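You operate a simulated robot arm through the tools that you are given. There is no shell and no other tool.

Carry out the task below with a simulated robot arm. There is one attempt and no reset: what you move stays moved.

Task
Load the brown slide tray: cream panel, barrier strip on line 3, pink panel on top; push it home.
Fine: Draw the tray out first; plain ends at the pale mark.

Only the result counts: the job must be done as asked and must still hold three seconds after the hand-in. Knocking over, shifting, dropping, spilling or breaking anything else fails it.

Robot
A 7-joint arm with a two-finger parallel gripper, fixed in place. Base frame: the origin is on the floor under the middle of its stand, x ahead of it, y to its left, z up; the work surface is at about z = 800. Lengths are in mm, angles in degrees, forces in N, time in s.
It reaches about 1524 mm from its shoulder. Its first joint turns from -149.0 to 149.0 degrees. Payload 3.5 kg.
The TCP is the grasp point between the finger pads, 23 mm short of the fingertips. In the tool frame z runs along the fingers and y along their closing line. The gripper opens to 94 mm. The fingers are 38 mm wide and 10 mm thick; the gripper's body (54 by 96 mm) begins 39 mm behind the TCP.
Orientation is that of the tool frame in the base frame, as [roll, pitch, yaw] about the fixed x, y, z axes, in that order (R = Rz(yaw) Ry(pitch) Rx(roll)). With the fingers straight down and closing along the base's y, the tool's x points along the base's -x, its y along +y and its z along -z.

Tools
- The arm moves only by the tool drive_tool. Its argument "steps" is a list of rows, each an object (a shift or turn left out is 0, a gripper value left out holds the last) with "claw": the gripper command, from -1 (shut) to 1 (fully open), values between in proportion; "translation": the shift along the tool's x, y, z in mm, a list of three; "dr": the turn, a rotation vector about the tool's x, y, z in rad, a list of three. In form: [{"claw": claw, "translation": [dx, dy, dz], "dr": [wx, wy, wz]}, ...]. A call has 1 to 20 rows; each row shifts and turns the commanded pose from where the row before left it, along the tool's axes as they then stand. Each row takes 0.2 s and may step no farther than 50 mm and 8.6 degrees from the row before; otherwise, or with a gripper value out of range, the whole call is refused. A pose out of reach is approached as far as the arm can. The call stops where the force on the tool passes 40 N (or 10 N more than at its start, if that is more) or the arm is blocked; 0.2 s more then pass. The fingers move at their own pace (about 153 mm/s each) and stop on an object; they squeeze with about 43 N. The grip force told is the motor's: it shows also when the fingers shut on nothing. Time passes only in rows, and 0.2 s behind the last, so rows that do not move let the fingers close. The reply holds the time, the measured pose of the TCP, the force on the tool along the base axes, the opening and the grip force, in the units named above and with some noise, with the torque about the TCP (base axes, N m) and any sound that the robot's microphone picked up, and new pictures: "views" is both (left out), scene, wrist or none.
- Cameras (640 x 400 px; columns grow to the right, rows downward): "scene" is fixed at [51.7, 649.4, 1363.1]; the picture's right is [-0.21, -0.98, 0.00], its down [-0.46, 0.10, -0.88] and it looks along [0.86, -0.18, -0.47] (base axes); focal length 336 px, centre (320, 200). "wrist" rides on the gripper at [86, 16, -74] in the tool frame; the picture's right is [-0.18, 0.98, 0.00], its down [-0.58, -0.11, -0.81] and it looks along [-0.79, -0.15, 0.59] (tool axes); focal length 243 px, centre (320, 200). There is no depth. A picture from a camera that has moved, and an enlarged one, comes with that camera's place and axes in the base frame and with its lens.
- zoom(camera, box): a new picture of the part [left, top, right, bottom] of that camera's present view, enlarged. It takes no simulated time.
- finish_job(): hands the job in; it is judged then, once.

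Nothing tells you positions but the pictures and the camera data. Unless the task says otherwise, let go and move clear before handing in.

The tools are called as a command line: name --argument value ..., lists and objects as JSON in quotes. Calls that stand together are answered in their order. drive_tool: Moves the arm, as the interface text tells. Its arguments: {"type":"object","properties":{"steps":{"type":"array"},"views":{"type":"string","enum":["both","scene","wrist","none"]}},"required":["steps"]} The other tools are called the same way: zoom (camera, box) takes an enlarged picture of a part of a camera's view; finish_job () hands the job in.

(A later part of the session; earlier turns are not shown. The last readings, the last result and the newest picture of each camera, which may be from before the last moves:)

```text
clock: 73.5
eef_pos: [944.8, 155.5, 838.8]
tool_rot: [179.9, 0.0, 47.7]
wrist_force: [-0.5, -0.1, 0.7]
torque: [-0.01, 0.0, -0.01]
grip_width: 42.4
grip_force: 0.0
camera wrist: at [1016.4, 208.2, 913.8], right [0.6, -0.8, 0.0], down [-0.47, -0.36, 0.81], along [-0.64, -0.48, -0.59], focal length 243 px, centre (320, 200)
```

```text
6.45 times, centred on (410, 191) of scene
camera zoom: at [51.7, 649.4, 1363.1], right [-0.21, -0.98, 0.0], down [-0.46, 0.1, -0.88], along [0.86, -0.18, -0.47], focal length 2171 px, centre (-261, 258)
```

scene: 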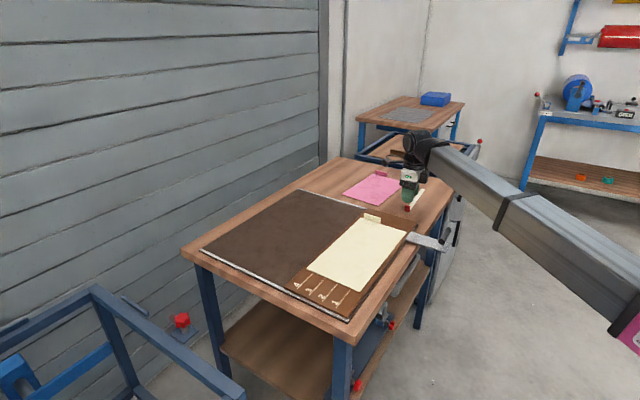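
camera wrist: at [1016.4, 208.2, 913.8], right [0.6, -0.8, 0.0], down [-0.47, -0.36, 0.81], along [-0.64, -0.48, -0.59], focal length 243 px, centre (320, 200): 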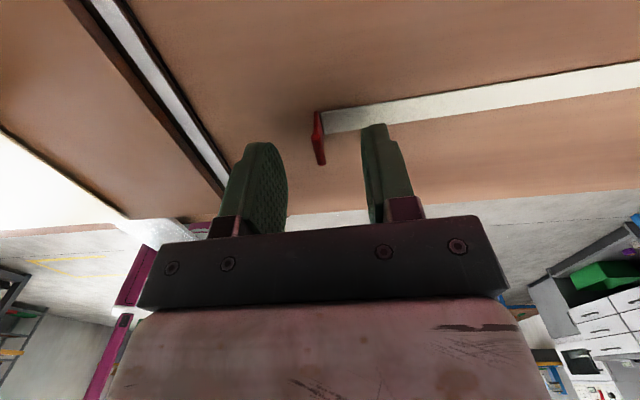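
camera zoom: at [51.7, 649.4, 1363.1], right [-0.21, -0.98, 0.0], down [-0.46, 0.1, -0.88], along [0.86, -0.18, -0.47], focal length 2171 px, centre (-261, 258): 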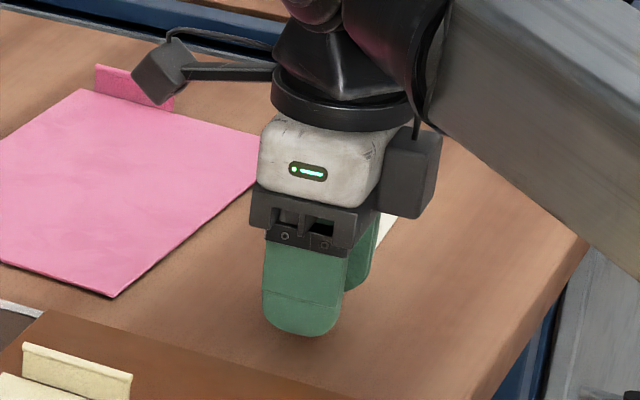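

It's centred. I'll lower the last 12 mm and close on the tab.

drive_tool --steps '[{"claw": -0.1, "translation": [0, 1, 6]}, {"translation": [0, 0, 6]}, {}, {"claw": -0.6}, {"claw": -1}, {"claw": -1}, {"claw": -1}]' --views "wrist"

zoom --camera "wrist" --box '[220, 60, 420, 240]'

```text
clock: 75.1
eef_pos: [946.6, 156.5, 827.9]
tool_rot: [179.9, 0.0, 47.6]
wrist_force: [0.4, 0.1, 0.7]
torque: [0.04, 0.0, 0.02]
grip_width: 3.7
grip_force: 42.4
camera wrist: at [1018.0, 208.6, 902.1], right [0.6, -0.8, 0.0], down [-0.47, -0.35, 0.81], along [-0.64, -0.48, -0.59], focal length 243 px, centre (320, 200)
```

wrist: 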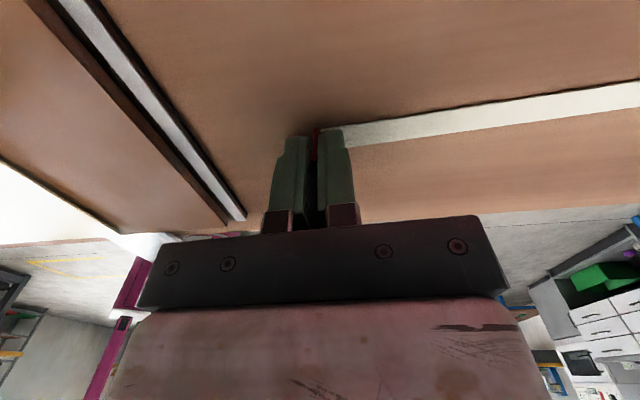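

```text
2.22 times, centred on (320, 150) of wrist
camera zoom: at [1018.0, 208.6, 902.1], right [0.6, -0.8, 0.0], down [-0.47, -0.35, 0.81], along [-0.64, -0.48, -0.59], focal length 539 px, centre (320, 311)
```

zoom: 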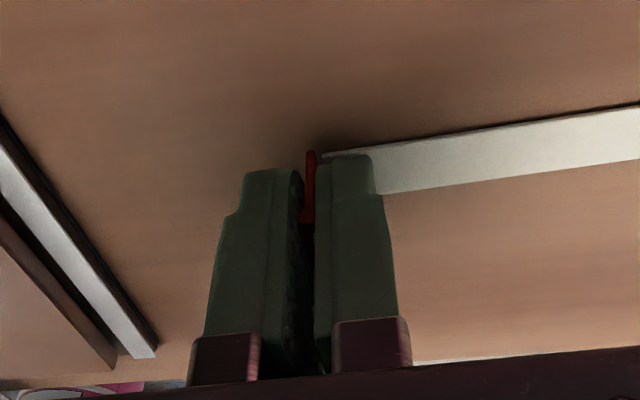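

The strip is gripped. I'll lift it, square it with the tray axis and check how it hangs.

drive_tool --steps '[{"claw": -1, "translation": [0, 0, -4]}, {"translation": [0, 0, -8]}, {"translation": [0, 0, -12]}, {"translation": [0, 0, -14]}, {"translation": [0, 0, -12]}, {"translation": [0, 0, -8]}, {"translation": [0, 0, -4]}, {"dr": [0, 0, 0.028]}, {"dr": [0, 0, 0.028]}, {}]' --views "both"

zoom --camera "scene" --box '[350, 140, 470, 215]'

```text
clock: 77.3
eef_pos: [945.3, 157.4, 891.0]
tool_rot: [180.0, 0.0, 44.3]
wrist_force: [-0.1, -0.7, -0.4]
torque: [-0.03, 0.02, -0.01]
grip_width: 3.6
grip_force: 43.1
camera wrist: at [1020.1, 205.2, 964.8], right [0.56, -0.83, 0.0], down [-0.49, -0.33, 0.81], along [-0.67, -0.45, -0.59], focal length 243 px, centre (320, 200)
```

scene: 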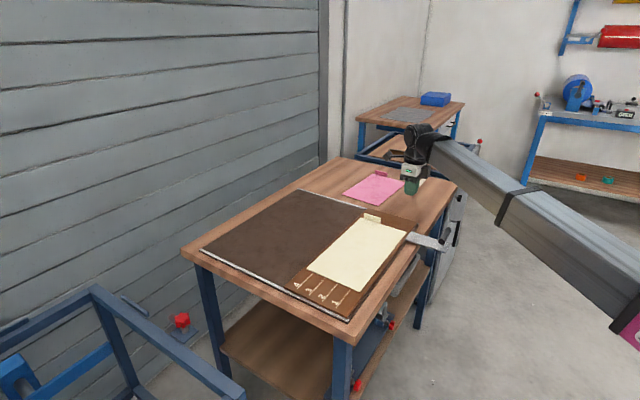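
wrist: 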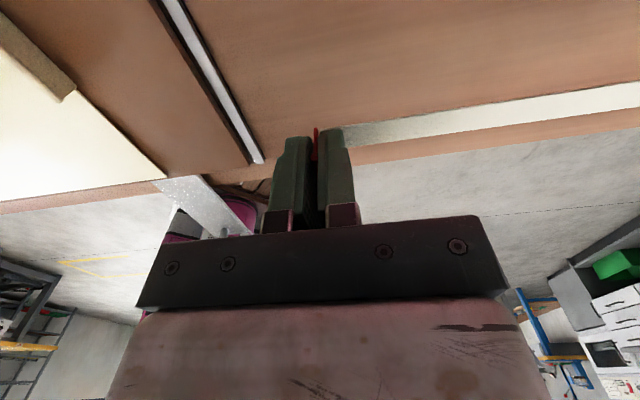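

```text
5.33 times, centred on (410, 178) of scene
camera zoom: at [51.7, 649.4, 1363.1], right [-0.21, -0.98, 0.0], down [-0.46, 0.1, -0.88], along [0.86, -0.18, -0.47], focal length 1794 px, centre (-160, 320)
```

zoom: 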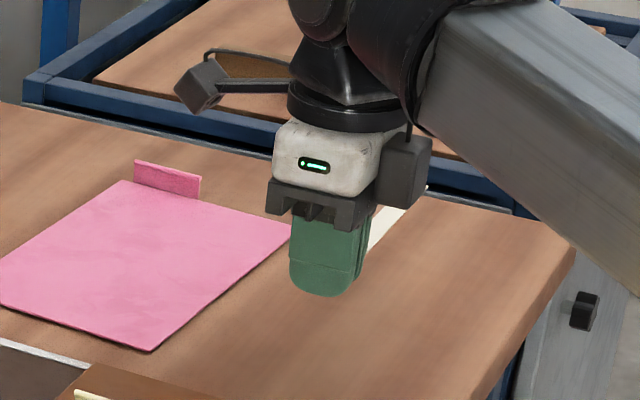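

The strip came up cleanly. I'll carry it along to over line 3.

drive_tool --steps '[{"claw": -1, "translation": [1, -10, 0]}, {"translation": [2, -20, 0]}, {"translation": [2.4, -28, 0]}, {"translation": [2.4, -28, 0]}, {"translation": [2.4, -28, 0]}, {"translation": [2.4, -28, 0]}, {"translation": [2.4, -28, 0]}, {"translation": [2.4, -28, 0]}, {"translation": [2.4, -28, 0]}, {"translation": [2.4, -28, 0]}, {"translation": [2.4, -28, 0]}, {"translation": [2.4, -28, 0]}, {"translation": [2.4, -28, 0]}, {"translation": [2.4, -28, 0]}, {"translation": [2.4, -28, 0]}, {"translation": [2.4, -28, 0]}, {"translation": [2.4, -28, 0]}, {"translation": [2.4, -28, 0]}, {"translation": [1.4, -16, 0]}, {"translation": [1, -10, 0]}]' --views "both"

zoom --camera "scene" --box '[260, 200, 420, 310]'

```text
clock: 81.5
eef_pos: [637.6, 536.9, 888.8]
tool_rot: [-180.0, 0.0, 45.0]
wrist_force: [-0.3, 0.3, 0.2]
torque: [0.03, 0.01, -0.03]
grip_width: 3.4
grip_force: 43.1
out of reach, approached as far as the arm can: row 19, 20
camera wrist: at [709.9, 586.3, 964.6], right [0.57, -0.82, 0.0], down [-0.49, -0.34, 0.81], along [-0.66, -0.46, -0.59], focal length 243 px, centre (320, 200)
```

scene: 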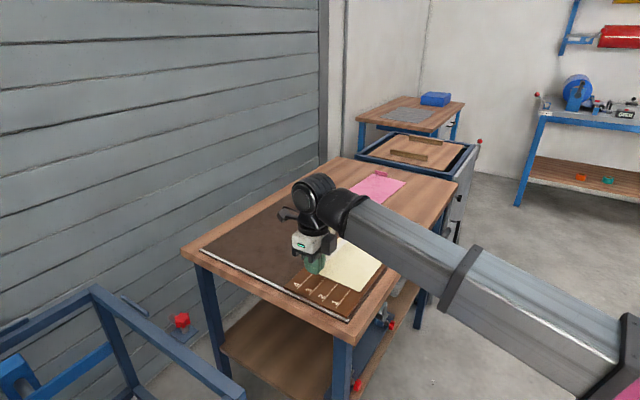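
wrist: 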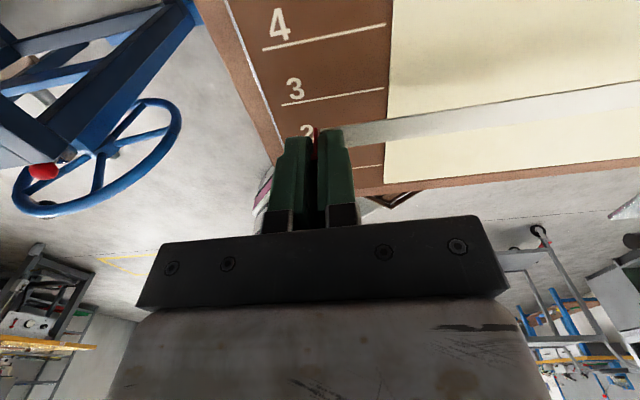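

```text
3.64 times, centred on (340, 255) of scene
camera zoom: at [51.7, 649.4, 1363.1], right [-0.21, -0.98, 0.0], down [-0.46, 0.1, -0.88], along [0.86, -0.18, -0.47], focal length 1224 px, centre (247, 0)
```

zoom: 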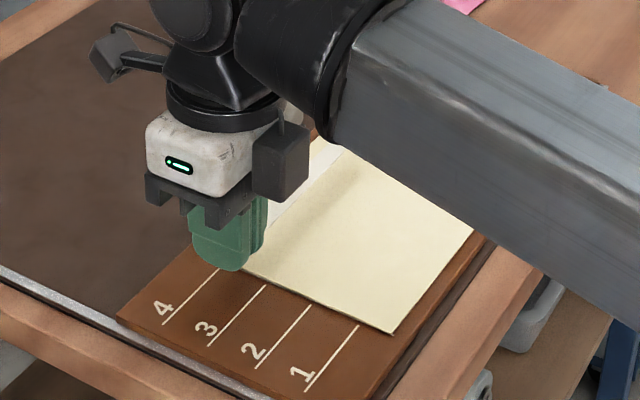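

The wrist roll is at its limit here, with the tab about 40 mm in front of the mark. That is in the middle of the margin over line 3, so I'll check its alignment against the line closely.

zoom --camera "wrist" --box '[240, 0, 440, 160]'

zoom --camera "scene" --box '[280, 230, 380, 307]'

```text
2.50 times, centred on (340, 80) of wrist
camera zoom: at [709.9, 586.3, 964.6], right [0.57, -0.82, 0.0], down [-0.49, -0.34, 0.81], along [-0.66, -0.46, -0.59], focal length 606 px, centre (270, 500)
```

zoom: 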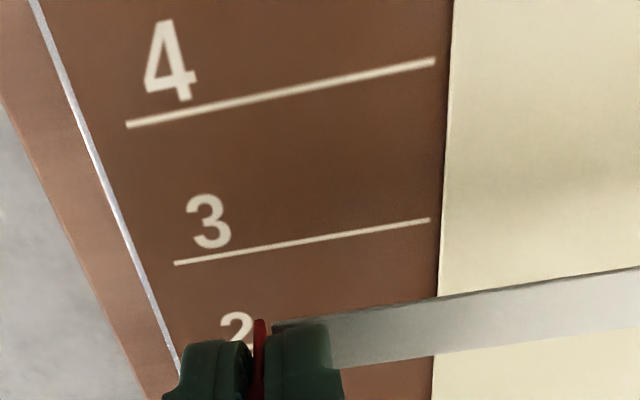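

```text
5.19 times, centred on (330, 268) of scene
camera zoom: at [51.7, 649.4, 1363.1], right [-0.21, -0.98, 0.0], down [-0.46, 0.1, -0.88], along [0.86, -0.18, -0.47], focal length 1748 px, centre (268, -156)
```

zoom: 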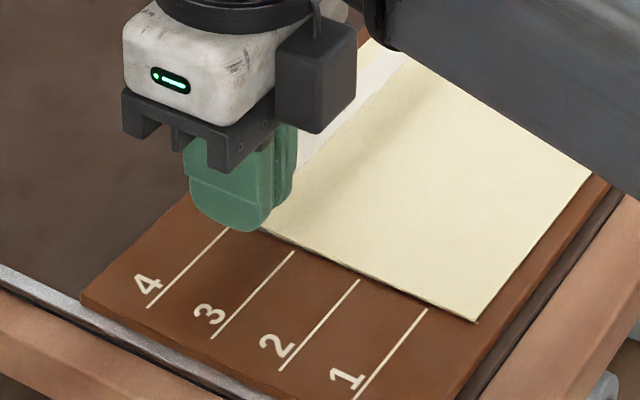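

Line 3 is at W≈-828 and the strip is about 3 mm off it. I'll shift over, square up and lower toward the cream panel.

drive_tool --steps '[{"claw": -1, "translation": [-3.3, 4, 2]}, {"dr": [0, 0, 0.007]}, {"translation": [0, 0, 8]}, {"translation": [0, 0, 10]}, {"translation": [0, 0, 10]}, {"translation": [0, 0, 6]}, {}]' --views "none"

zoom --camera "wrist" --box '[240, 0, 440, 160]'

zoom --camera "wrist" --box '[320, 0, 640, 200]'

zoom --camera "scene" --box '[280, 230, 380, 307]'

```text
clock: 83.1
eef_pos: [637.2, 526.2, 855.2]
tool_rot: [180.0, -0.1, 44.6]
wrist_force: [-0.8, -0.4, -0.5]
torque: [0.01, 0.01, -0.02]
grip_width: 3.4
grip_force: 42.5
out of reach, approached as far as the arm can: row 3
```

```text
2.50 times, centred on (340, 80) of wrist
camera zoom: at [711.3, 575.3, 929.2], right [0.56, -0.83, 0.0], down [-0.49, -0.33, 0.81], along [-0.67, -0.45, -0.59], focal length 606 px, centre (270, 500)
```

zoom: 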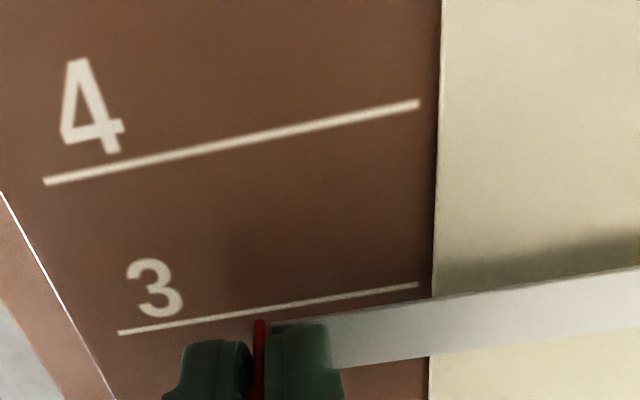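

```text
2.00 times, centred on (480, 100) of wrist
camera zoom: at [711.3, 575.3, 929.2], right [0.56, -0.83, 0.0], down [-0.49, -0.33, 0.81], along [-0.67, -0.45, -0.59], focal length 485 px, centre (0, 400)
```

zoom: 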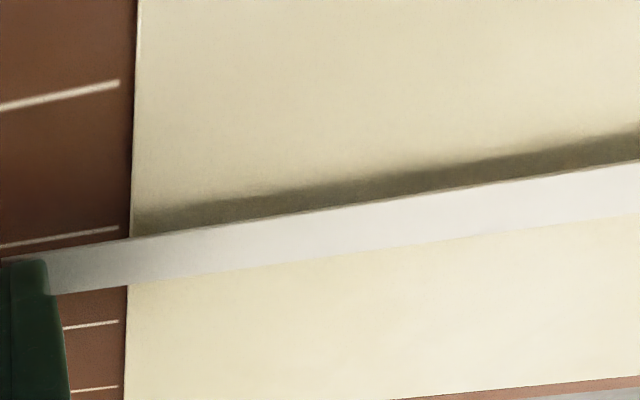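

```text
5.19 times, centred on (330, 268) of scene
camera zoom: at [51.7, 649.4, 1363.1], right [-0.21, -0.98, 0.0], down [-0.46, 0.1, -0.88], along [0.86, -0.18, -0.47], focal length 1748 px, centre (268, -156)
```

zoom: 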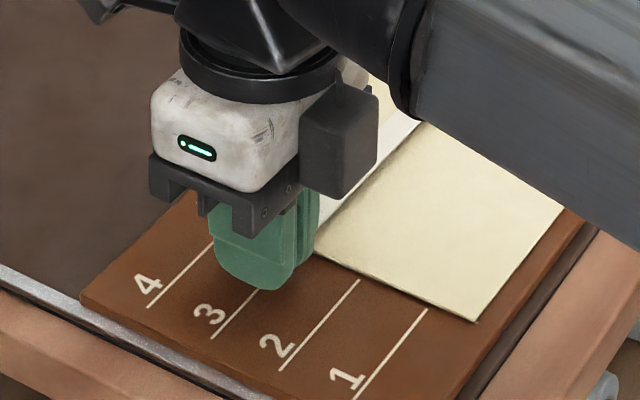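

The strip axis is now parallel to the tray and about 1.7 mm off line 3. I'll correct that and lower to just above the cream panel.

drive_tool --steps '[{"claw": -1, "translation": [1.7, 0, 0]}, {"translation": [0, 0, 3]}, {"translation": [0, 0, 3]}, {}]' --views "none"

zoom --camera "wrist" --box '[240, 0, 440, 160]'

zoom --camera "wrist" --box '[320, 0, 640, 200]'

```text
clock: 84.1
eef_pos: [640.3, 527.2, 848.9]
tool_rot: [-180.0, 0.0, 44.6]
wrist_force: [0.4, 1.4, -0.4]
torque: [0.02, 0.03, -0.01]
grip_width: 3.9
grip_force: 42.9
```

```text
2.50 times, centred on (340, 80) of wrist
camera zoom: at [713.4, 576.5, 922.4], right [0.56, -0.83, 0.0], down [-0.49, -0.33, 0.81], along [-0.67, -0.45, -0.59], focal length 606 px, centre (270, 500)
```

zoom: 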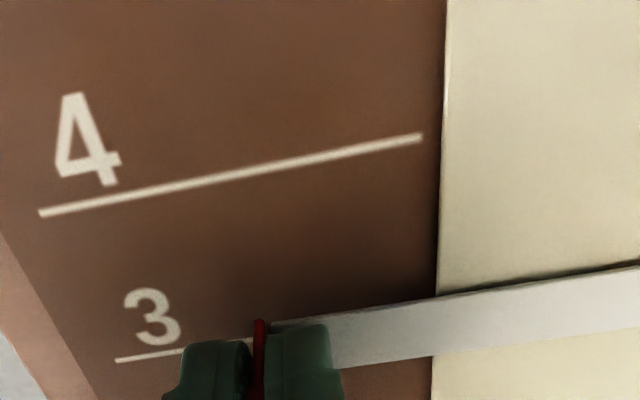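

```text
2.00 times, centred on (480, 100) of wrist
camera zoom: at [713.4, 576.5, 922.4], right [0.56, -0.83, 0.0], down [-0.49, -0.33, 0.81], along [-0.67, -0.45, -0.59], focal length 485 px, centre (0, 400)
```

zoom: 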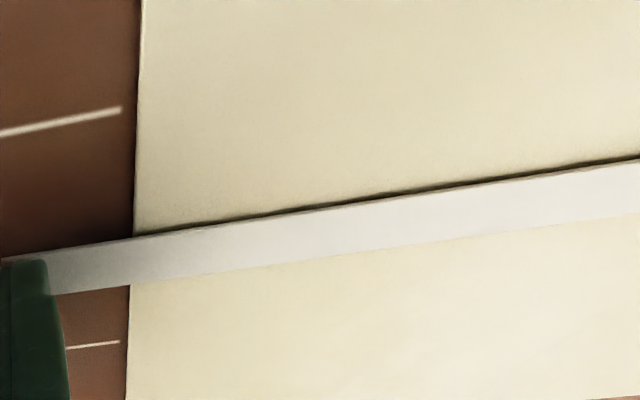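

The strip lies along line 3 to within about 1 mm. I'll lower the last couple of millimetres to contact and release gently.

drive_tool --steps '[{"claw": -1, "translation": [-0.5, 0, 1]}, {"translation": [0, 0, 0.8]}, {}]' --views "none"

zoom --camera "wrist" --box '[320, 0, 640, 200]'

```text
clock: 84.9
eef_pos: [638.8, 527.1, 845.8]
tool_rot: [180.0, 0.0, 44.6]
wrist_force: [-0.5, 0.6, 5.2]
torque: [-0.1, -0.13, 0.0]
grip_width: 3.7
grip_force: 43.1
```

```text
2.00 times, centred on (480, 100) of wrist
camera zoom: at [713.2, 576.0, 920.6], right [0.56, -0.83, 0.0], down [-0.49, -0.33, 0.81], along [-0.67, -0.45, -0.59], focal length 485 px, centre (0, 400)
```

zoom: 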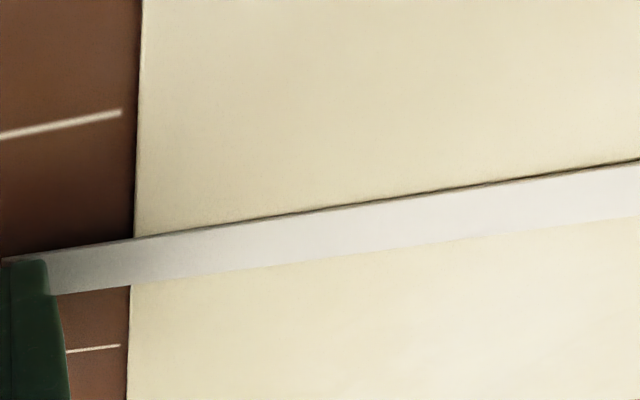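

Light contact, 5 N. I'll release gently with small opening steps.

drive_tool --steps '[{"claw": -1, "translation": [0, 0, -0.4]}, {}, {"claw": -0.9}, {"claw": -0.8}, {"claw": -0.65}, {}]' --views "none"

zoom --camera "wrist" --box '[240, 0, 440, 160]'

zoom --camera "wrist" --box '[320, 0, 640, 200]'

```text
clock: 86.3
eef_pos: [639.0, 526.7, 846.3]
tool_rot: [180.0, 0.0, 44.5]
wrist_force: [0.2, 0.3, 0.0]
torque: [0.01, 0.01, -0.02]
grip_width: 16.4
grip_force: 0.0
```

```text
2.50 times, centred on (340, 80) of wrist
camera zoom: at [713.2, 575.8, 921.0], right [0.56, -0.83, 0.0], down [-0.49, -0.33, 0.81], along [-0.67, -0.45, -0.59], focal length 606 px, centre (270, 500)
```

zoom: 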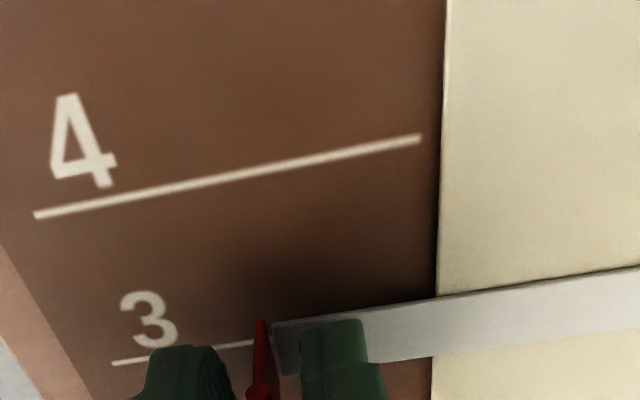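

```text
2.00 times, centred on (480, 100) of wrist
camera zoom: at [713.2, 575.8, 921.0], right [0.56, -0.83, 0.0], down [-0.49, -0.33, 0.81], along [-0.67, -0.45, -0.59], focal length 485 px, centre (0, 400)
```

zoom: 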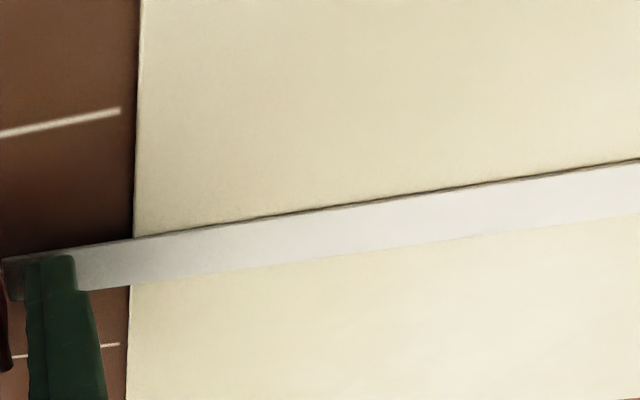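

It's released and stable. I'll rise straight up and check the placement from the scene camera.

drive_tool --steps '[{"claw": -0.65, "translation": [0, 0, -5]}, {"translation": [0, 0, -10]}, {"translation": [0, 0, -14]}, {"translation": [0, 0, -14]}, {"translation": [0, 0, -14]}, {"translation": [0, 0, -10]}, {"translation": [0, 0, -5]}, {}]' --views "both"

zoom --camera "scene" --box '[270, 230, 390, 322]'

zoom --camera "wrist" --box '[200, 0, 440, 150]'

```text
clock: 88.1
eef_pos: [638.1, 527.1, 918.2]
tool_rot: [180.0, 0.0, 44.6]
wrist_force: [0.0, 0.2, -0.4]
torque: [0.02, 0.03, -0.02]
grip_width: 16.4
grip_force: 0.0
camera wrist: at [711.6, 576.2, 992.9], right [0.56, -0.83, 0.0], down [-0.49, -0.33, 0.81], along [-0.67, -0.45, -0.59], focal length 243 px, centre (320, 200)
```

scene: 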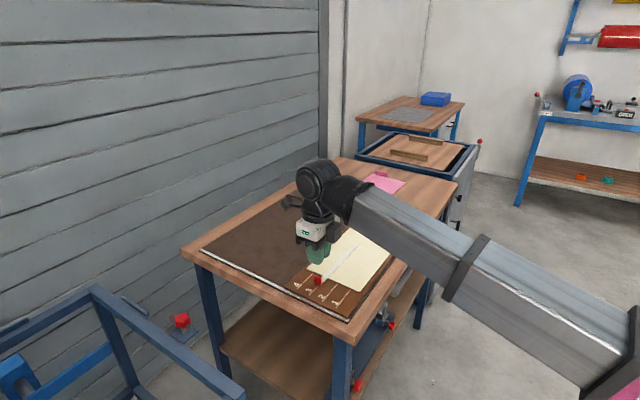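
wrist: 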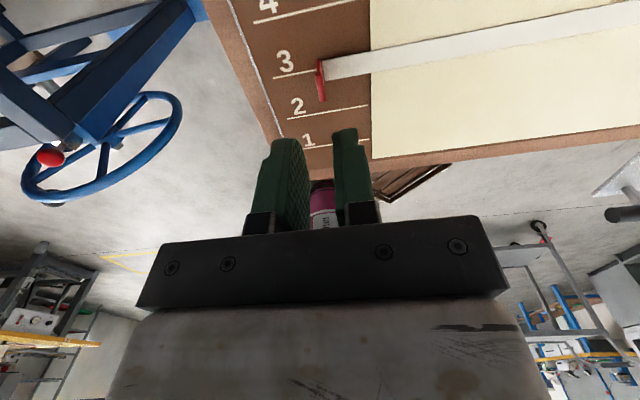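

```text
4.35 times, centred on (330, 276) of scene
camera zoom: at [51.7, 649.4, 1363.1], right [-0.21, -0.98, 0.0], down [-0.46, 0.1, -0.88], along [0.86, -0.18, -0.47], focal length 1463 px, centre (276, -130)
```

zoom: 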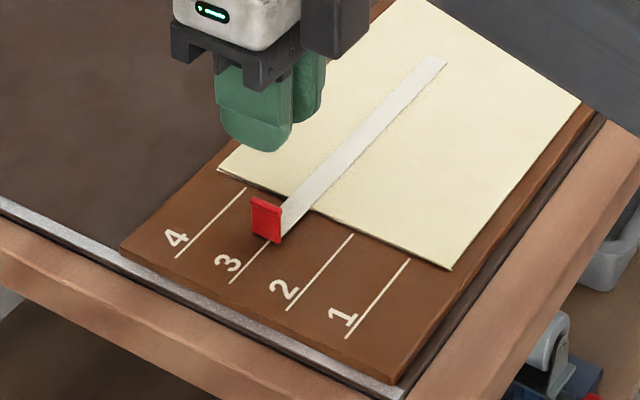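

```text
2.67 times, centred on (320, 75) of wrist
camera zoom: at [711.6, 576.2, 992.9], right [0.56, -0.83, 0.0], down [-0.49, -0.33, 0.81], along [-0.67, -0.45, -0.59], focal length 647 px, centre (320, 533)
```

zoom: 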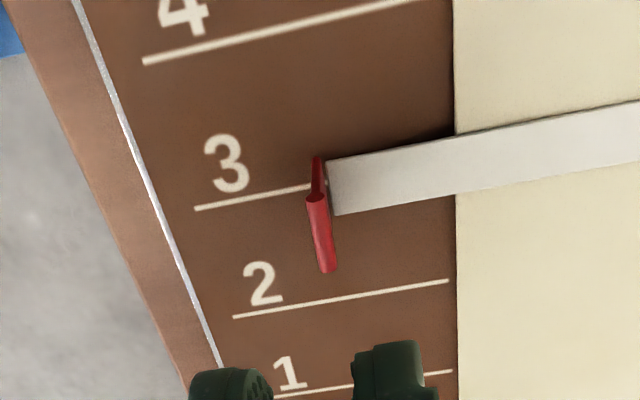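

The strip lies on line 3 with its red tab in the margin and its plain end on the cream panel. Next is the pink panel, and I'll travel to its tab at about (1246, 137).

drive_tool --steps '[{"claw": -0.1, "translation": [2, 10, -4]}, {"translation": [5, 22, -4]}, {"translation": [7, 31, -4]}, {"translation": [7, 31, -2]}, {"translation": [7, 31, 0]}, {"translation": [7, 31, 0]}, {"translation": [7, 31, 0]}, {"translation": [7, 31, 0]}, {"translation": [7, 31, 0]}, {"translation": [7, 31, 0]}, {"translation": [7, 31, 0]}, {"translation": [7, 31, 0]}, {"translation": [7, 31, 0]}, {"translation": [7, 31, 0]}, {"translation": [7, 31, 0]}, {"translation": [7, 31, 0]}, {"translation": [7, 31, 0]}, {"translation": [5, 22, 0]}, {"translation": [2, 10, 0]}, {}]' --views "wrist"

```text
clock: 92.3
eef_pos: [1089.4, 229.4, 933.9]
tool_rot: [179.9, 0.0, 44.0]
wrist_force: [-0.9, -0.2, -0.1]
torque: [-0.02, 0.05, -0.02]
grip_width: 42.3
grip_force: 0.1
camera wrist: at [1163.3, 276.7, 1009.0], right [0.55, -0.84, 0.0], down [-0.49, -0.32, 0.81], along [-0.67, -0.44, -0.59], focal length 243 px, centre (320, 200)
```

wrist: 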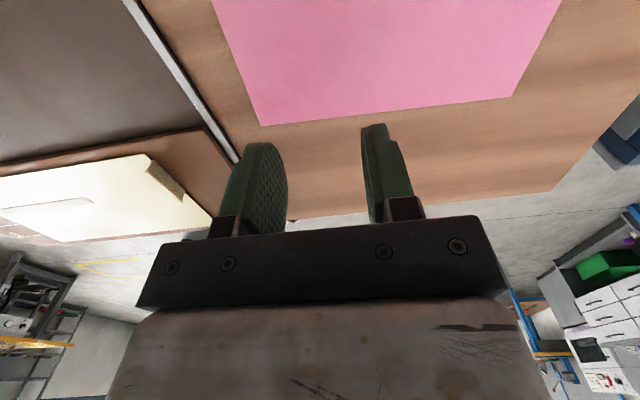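

drive_tool --steps '[{"claw": 0, "dr": [0, 0, 0.035]}, {"translation": [5, 15, 3]}, {"translation": [9, 28, 6]}, {"translation": [9, 29, 6]}, {"translation": [9, 29, 6]}, {"translation": [9, 29, 6]}, {"translation": [8, 26, 5]}, {"translation": [5.7, 17.3, 2]}, {}]' --views "both"

zoom --camera "wrist" --box '[200, 0, 440, 200]'

```text
clock: 94.3
eef_pos: [1246.3, 138.7, 899.5]
tool_rot: [180.0, 0.0, 41.9]
wrist_force: [-0.2, 1.3, 0.6]
torque: [0.0, -0.02, 0.03]
grip_width: 47.2
grip_force: 0.0
camera wrist: at [1323.0, 184.2, 973.8], right [0.52, -0.85, 0.0], down [-0.51, -0.31, 0.81], along [-0.69, -0.42, -0.59], focal length 243 px, centre (320, 200)
```

scene: 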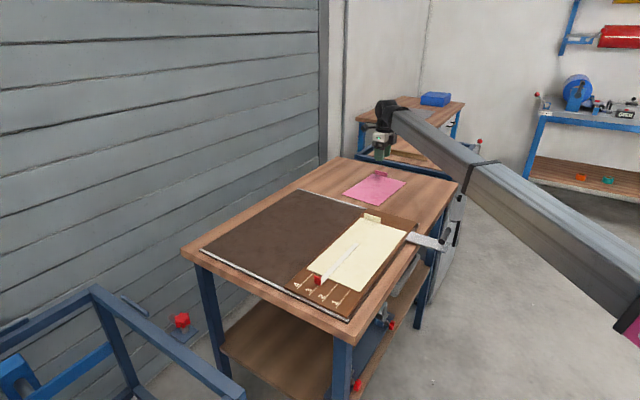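
wrist: 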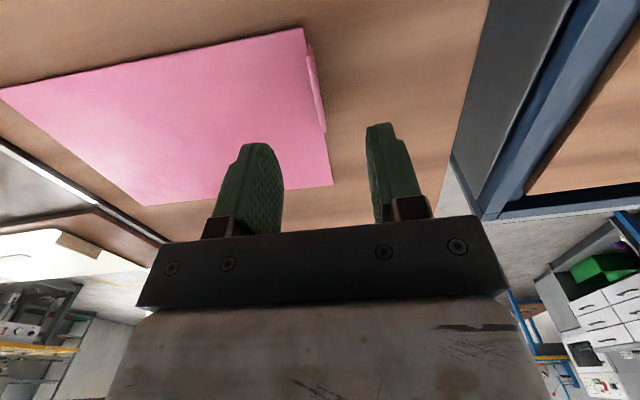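

```text
2.00 times, centred on (320, 100) of wrist
camera zoom: at [1323.0, 184.2, 973.8], right [0.52, -0.85, 0.0], down [-0.51, -0.31, 0.81], along [-0.69, -0.42, -0.59], focal length 485 px, centre (320, 400)
```

zoom: 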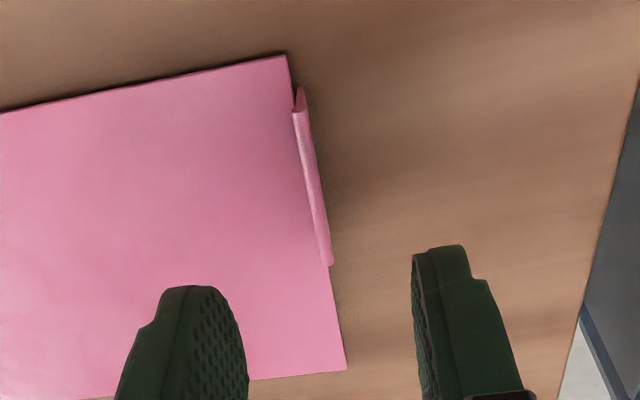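

The pink tab is at L≈782 and the panel is turned about 4°. I'll match that yaw, centre and lower.

drive_tool --steps '[{"claw": 0, "dr": [0, 0, 0.016]}, {"translation": [-3, -1.5, 10]}, {"translation": [0, 0, 16]}, {"translation": [0, 0, 16]}, {"translation": [0, 0, 10]}, {}]' --views "wrist"

zoom --camera "wrist" --box '[220, 60, 420, 240]'

```text
clock: 95.7
eef_pos: [1243.0, 137.1, 848.0]
tool_rot: [-180.0, 0.0, 40.9]
wrist_force: [0.3, 0.2, -0.1]
torque: [0.01, 0.0, -0.03]
grip_width: 46.7
grip_force: 0.1
camera wrist: at [1320.7, 180.5, 921.4], right [0.51, -0.86, 0.0], down [-0.51, -0.3, 0.81], along [-0.7, -0.41, -0.59], focal length 243 px, centre (320, 200)
```

wrist: 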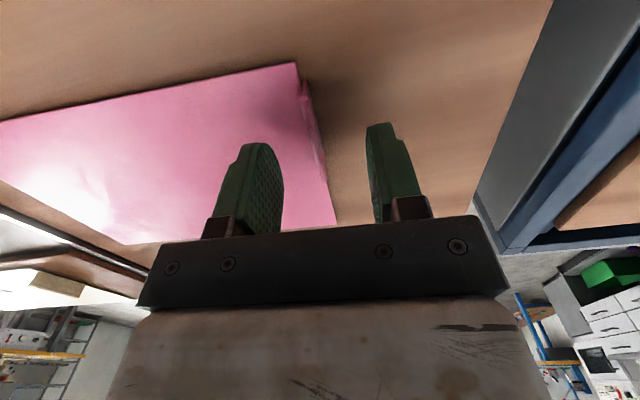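

```text
2.22 times, centred on (320, 150) of wrist
camera zoom: at [1320.7, 180.5, 921.4], right [0.51, -0.86, 0.0], down [-0.51, -0.3, 0.81], along [-0.7, -0.41, -0.59], focal length 539 px, centre (320, 311)
```

zoom: 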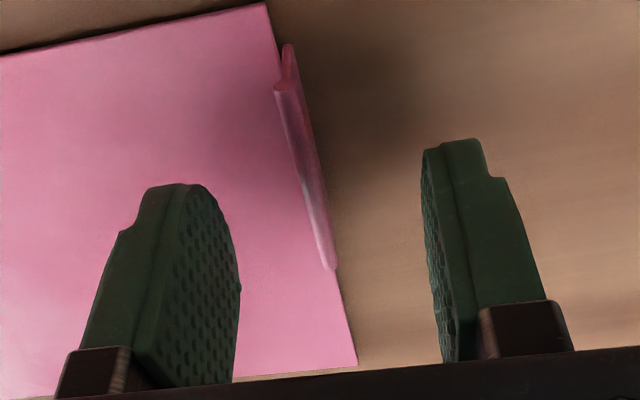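

The tab is between the fingers. I'll lower the last 20 mm and close.

drive_tool --steps '[{"claw": 0, "translation": [0, -1, 8]}, {"translation": [0, 0, 8]}, {"translation": [0, 0, 4]}, {}, {"claw": -0.5}, {"claw": -1}, {"claw": -1}, {"claw": -1}]' --views "wrist"

zoom --camera "wrist" --box '[220, 60, 420, 240]'

```text
clock: 97.5
eef_pos: [1243.9, 136.5, 828.2]
tool_rot: [-180.0, 0.0, 41.0]
wrist_force: [0.1, 0.0, 4.1]
torque: [0.03, 0.03, -0.05]
grip_width: 3.3
grip_force: 42.8
camera wrist: at [1320.4, 180.6, 901.9], right [0.51, -0.86, 0.0], down [-0.51, -0.3, 0.81], along [-0.69, -0.41, -0.59], focal length 243 px, centre (320, 200)
```

wrist: 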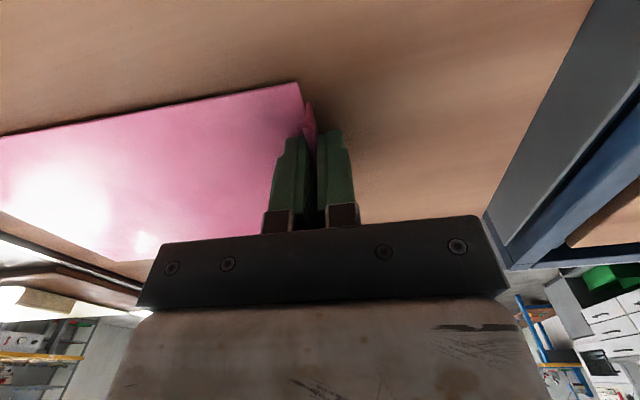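

```text
2.22 times, centred on (320, 150) of wrist
camera zoom: at [1320.4, 180.6, 901.9], right [0.51, -0.86, 0.0], down [-0.51, -0.3, 0.81], along [-0.69, -0.41, -0.59], focal length 539 px, centre (320, 311)
```

zoom: 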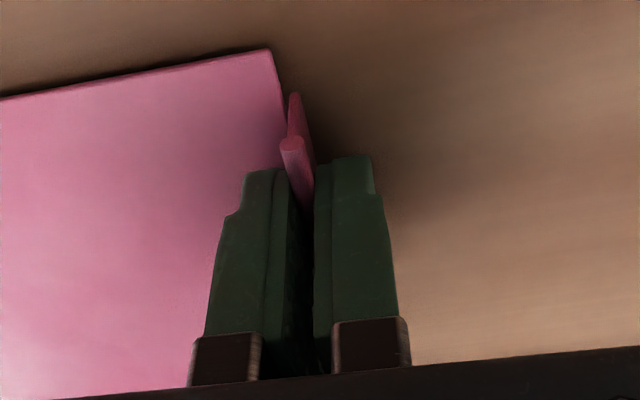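

The pink tab is gripped. I'll lift it, square it to the tray and check that it hangs level.

drive_tool --steps '[{"claw": -1, "translation": [0, 0, -3]}, {"translation": [0, 0, -6]}, {"translation": [0, 0, -10]}, {"translation": [0, 0, -12]}, {"translation": [0, 0, -14]}, {"translation": [0, 0, -12]}, {"translation": [0, 0, -8]}, {"translation": [0, 0, -3]}, {"dr": [0, 0, -0.02]}, {"dr": [0, 0, -0.02]}, {"dr": [0, 0, -0.019]}, {}]' --views "both"

zoom --camera "scene" --box '[310, 120, 450, 210]'

```text
clock: 100.1
eef_pos: [1244.7, 138.0, 895.5]
tool_rot: [179.9, 0.0, 44.4]
wrist_force: [0.1, 0.0, 0.0]
torque: [-0.02, -0.01, -0.02]
grip_width: 3.4
grip_force: 42.5
camera wrist: at [1318.3, 186.1, 970.4], right [0.56, -0.83, 0.0], down [-0.49, -0.33, 0.81], along [-0.67, -0.45, -0.59], focal length 243 px, centre (320, 200)
```

scene: 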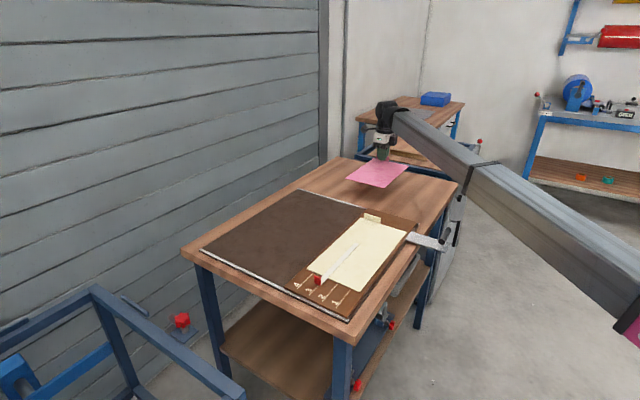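
wrist: 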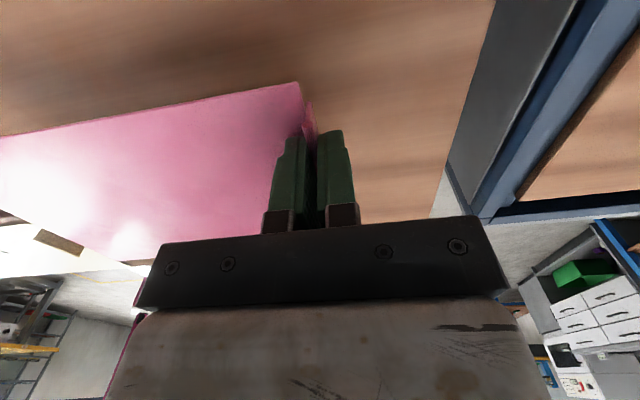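

```text
4.44 times, centred on (380, 165) of scene
camera zoom: at [51.7, 649.4, 1363.1], right [-0.21, -0.98, 0.0], down [-0.46, 0.1, -0.88], along [0.86, -0.18, -0.47], focal length 1495 px, centre (53, 356)
```

zoom: 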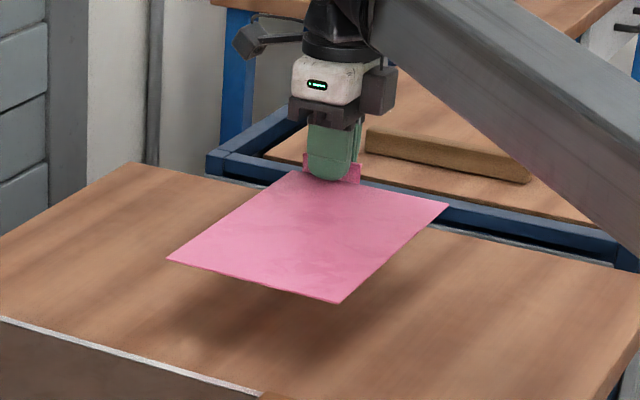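

It's level and secure. I'll carry it over to the tray.

drive_tool --steps '[{"claw": -1, "translation": [-2.7, -8.5, 0]}, {"translation": [-5.4, -17, 0]}, {"translation": [-7.45, -23.3, 0]}, {"translation": [-7.45, -23.3, 0]}, {"translation": [-7.45, -23.3, 0]}, {"translation": [-7.45, -23.3, 0]}, {"translation": [-7.45, -23.3, 0]}, {"translation": [-7.45, -23.3, 0]}, {"translation": [-7.45, -23.3, 0]}, {"translation": [-7.45, -23.3, 0]}, {"translation": [-7.45, -23.3, 0]}, {"translation": [-7.45, -23.3, 0]}, {"translation": [-7.45, -23.3, 0]}, {"translation": [-7.45, -23.3, 0]}, {"translation": [-7.45, -23.3, 0]}, {"translation": [-7.45, -23.3, 0]}, {"translation": [-7.45, -23.3, 0]}, {"translation": [-7.45, -23.3, 0]}, {"translation": [-5.4, -17, 0]}, {"translation": [-2.7, -8.5, 0]}]' --views "both"

zoom --camera "scene" --box '[270, 200, 430, 310]'

```text
clock: 104.3
eef_pos: [850.6, 344.8, 895.6]
tool_rot: [-179.9, 0.0, 44.4]
wrist_force: [-1.0, -0.6, -0.6]
torque: [0.02, -0.01, -0.01]
grip_width: 3.2
grip_force: 43.1
camera wrist: at [923.2, 393.4, 969.4], right [0.56, -0.83, 0.0], down [-0.49, -0.33, 0.81], along [-0.67, -0.45, -0.59], focal length 243 px, centre (320, 200)
```

scene: 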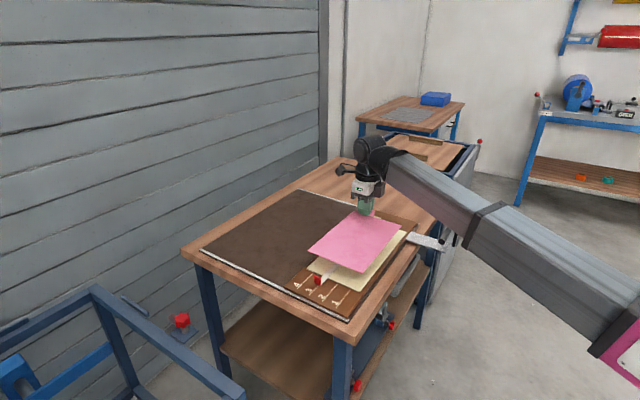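
wrist: 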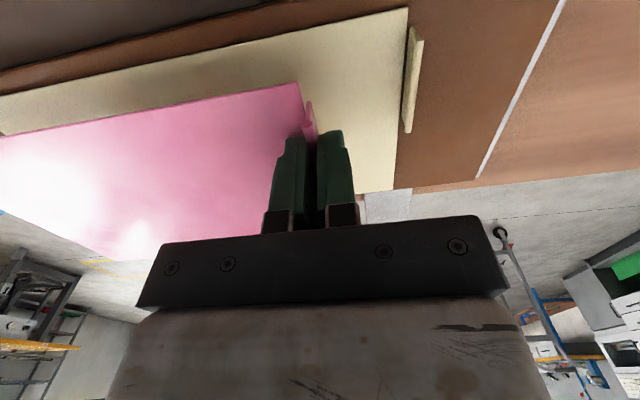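

```text
3.64 times, centred on (350, 255) of scene
camera zoom: at [51.7, 649.4, 1363.1], right [-0.21, -0.98, 0.0], down [-0.46, 0.1, -0.88], along [0.86, -0.18, -0.47], focal length 1224 px, centre (211, 0)
```

zoom: 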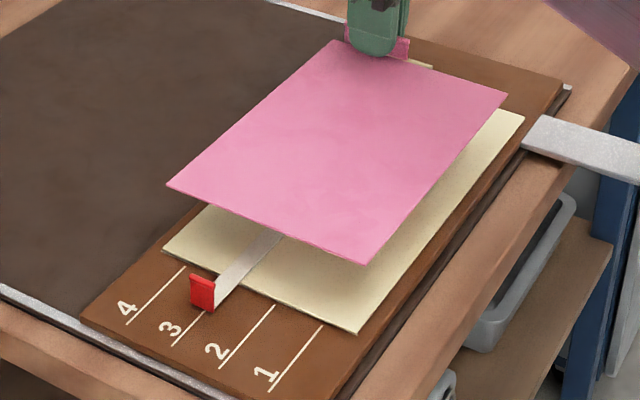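

It's in place above the stack. I'll lower to about 12 mm above and check against the cream edge and the mark.

drive_tool --steps '[{"claw": -1, "translation": [0, 0, 4]}, {"translation": [0, 0, 8]}, {"translation": [0, 0, 10]}, {"translation": [0, 0, 8]}, {"translation": [0, 0, 5]}, {}]' --views "none"

zoom --camera "scene" --box '[270, 245, 370, 307]'

zoom --camera "scene" --box '[320, 200, 420, 262]'

zoom --camera "wrist" --box '[0, 0, 440, 270]'

```text
clock: 105.7
eef_pos: [850.3, 346.1, 859.5]
tool_rot: [180.0, 0.0, 44.4]
wrist_force: [0.2, 0.0, -0.4]
torque: [0.02, 0.0, -0.02]
grip_width: 3.5
grip_force: 43.2
```

```text
6.40 times, centred on (320, 276) of scene
camera zoom: at [51.7, 649.4, 1363.1], right [-0.21, -0.98, 0.0], down [-0.46, 0.1, -0.88], along [0.86, -0.18, -0.47], focal length 2153 px, centre (320, -286)
```

zoom: 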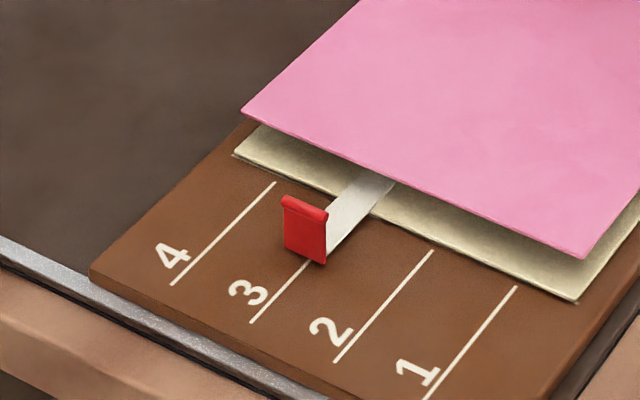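

```text
6.40 times, centred on (370, 231) of scene
camera zoom: at [51.7, 649.4, 1363.1], right [-0.21, -0.98, 0.0], down [-0.46, 0.1, -0.88], along [0.86, -0.18, -0.47], focal length 2153 px, centre (0, 2)
```

zoom: 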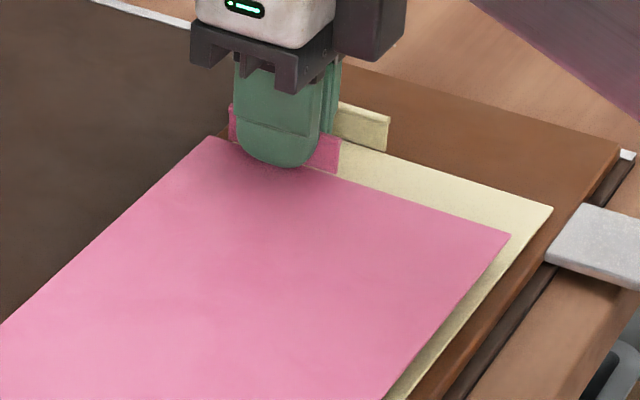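

```text
1.45 times, centred on (220, 135) of wrist
camera zoom: at [924.1, 394.4, 934.1], right [0.56, -0.83, 0.0], down [-0.49, -0.33, 0.81], along [-0.67, -0.45, -0.59], focal length 353 px, centre (466, 294)
```

zoom: 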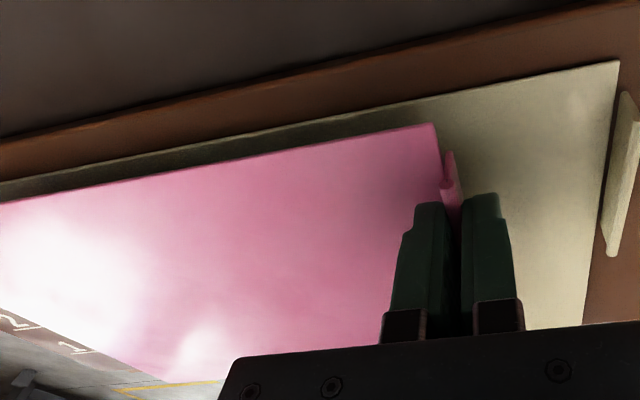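

The pink edge needs to come about 8 mm toward the mark with a 0.7° turn. I'll apply this and lower a bit more.

drive_tool --steps '[{"claw": -1, "dr": [0, 0, -0.0122]}, {"translation": [0.5, -4.1, 0]}, {"translation": [0.6, -4.1, 0]}, {"translation": [0, 0, 3]}, {"translation": [0, 0, 2.5]}, {}]' --views "none"

zoom --camera "scene" --box '[270, 245, 370, 307]'

zoom --camera "scene" --box '[320, 200, 420, 262]'

```text
clock: 107.1
eef_pos: [844.9, 351.9, 855.4]
tool_rot: [-180.0, 0.1, 45.2]
wrist_force: [-0.3, 1.2, -0.1]
torque: [-0.04, -0.02, -0.01]
grip_width: 3.3
grip_force: 42.8
```

```text
6.40 times, centred on (320, 276) of scene
camera zoom: at [51.7, 649.4, 1363.1], right [-0.21, -0.98, 0.0], down [-0.46, 0.1, -0.88], along [0.86, -0.18, -0.47], focal length 2153 px, centre (320, -286)
```

zoom: 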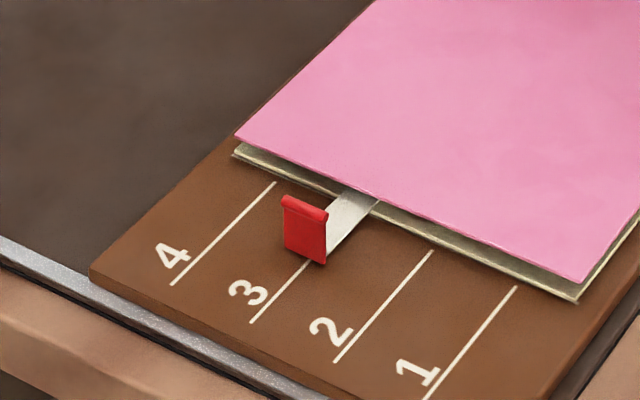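

```text
6.40 times, centred on (370, 231) of scene
camera zoom: at [51.7, 649.4, 1363.1], right [-0.21, -0.98, 0.0], down [-0.46, 0.1, -0.88], along [0.86, -0.18, -0.47], focal length 2153 px, centre (0, 2)
```

zoom: 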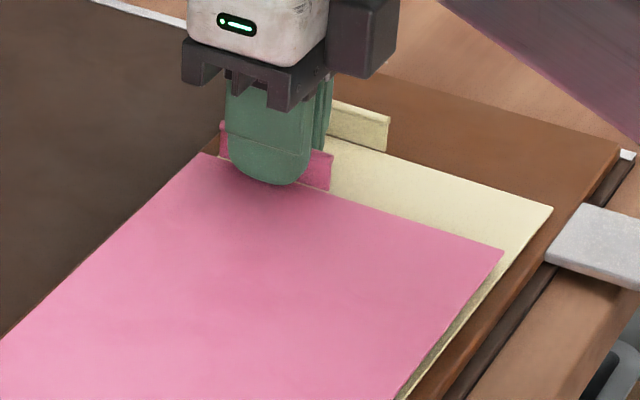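

zoom --camera "scene" --box '[292, 255, 332, 280]'

zoom --camera "scene" --box '[335, 275, 375, 300]'

zoom --camera "wrist" --box '[0, 0, 440, 270]'

```text
16.00 times, centred on (312, 268) of scene
camera zoom: at [51.7, 649.4, 1363.1], right [-0.21, -0.98, 0.0], down [-0.46, 0.1, -0.88], along [0.86, -0.18, -0.47], focal length 5384 px, centre (448, -880)
```

zoom: 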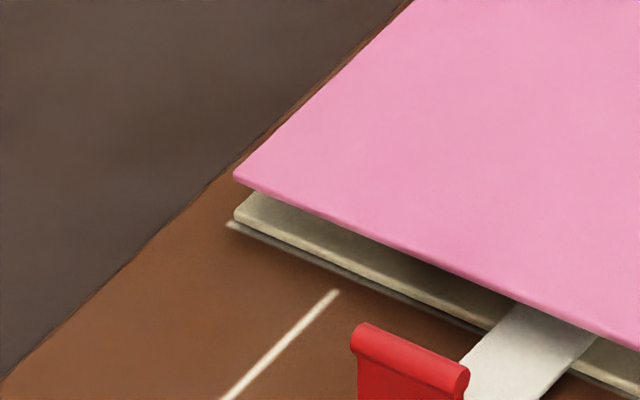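

```text
16.00 times, centred on (355, 288) of scene
camera zoom: at [51.7, 649.4, 1363.1], right [-0.21, -0.98, 0.0], down [-0.46, 0.1, -0.88], along [0.86, -0.18, -0.47], focal length 5384 px, centre (-240, -1200)
```

zoom: 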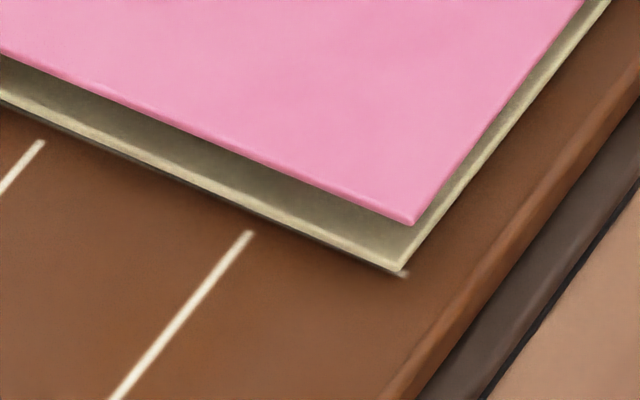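

```text
1.45 times, centred on (220, 135) of wrist
camera zoom: at [918.2, 400.8, 928.9], right [0.57, -0.82, 0.0], down [-0.49, -0.33, 0.81], along [-0.66, -0.46, -0.59], focal length 353 px, centre (466, 294)
```

zoom: 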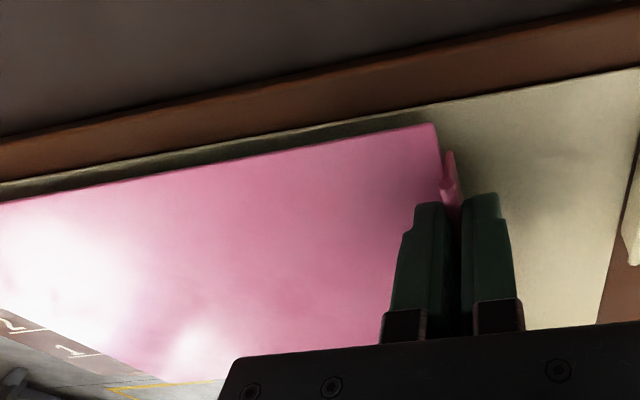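

Higher zoom shows the pink edge is about 2 mm too far forward and 2.5 mm to the right. I'll correct this and lower further.

drive_tool --steps '[{"claw": -1, "dr": [0, 0, 0.0044]}, {"translation": [1.5, 2.3, 0]}, {"translation": [0, 0, 2]}, {"translation": [0, 0, 1.5]}, {}]' --views "none"

zoom --camera "scene" --box '[292, 255, 332, 280]'

zoom --camera "scene" --box '[335, 275, 375, 300]'

```text
clock: 108.3
eef_pos: [847.2, 349.6, 849.8]
tool_rot: [180.0, 0.0, 44.9]
wrist_force: [0.1, 0.0, -0.1]
torque: [-0.01, -0.04, -0.01]
grip_width: 3.4
grip_force: 42.7
```

```text
16.00 times, centred on (312, 268) of scene
camera zoom: at [51.7, 649.4, 1363.1], right [-0.21, -0.98, 0.0], down [-0.46, 0.1, -0.88], along [0.86, -0.18, -0.47], focal length 5384 px, centre (448, -880)
```

zoom: 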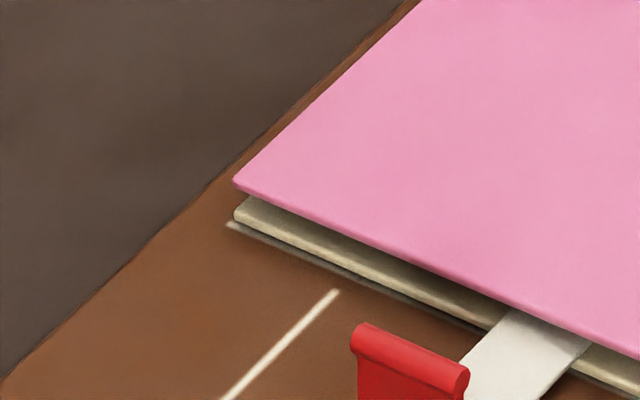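

```text
16.00 times, centred on (355, 288) of scene
camera zoom: at [51.7, 649.4, 1363.1], right [-0.21, -0.98, 0.0], down [-0.46, 0.1, -0.88], along [0.86, -0.18, -0.47], focal length 5384 px, centre (-240, -1200)
```

zoom: 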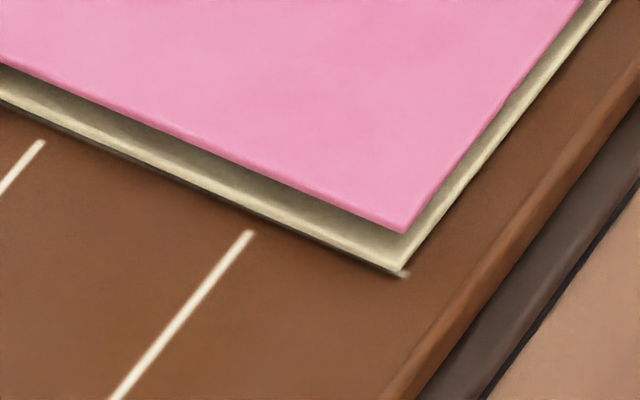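

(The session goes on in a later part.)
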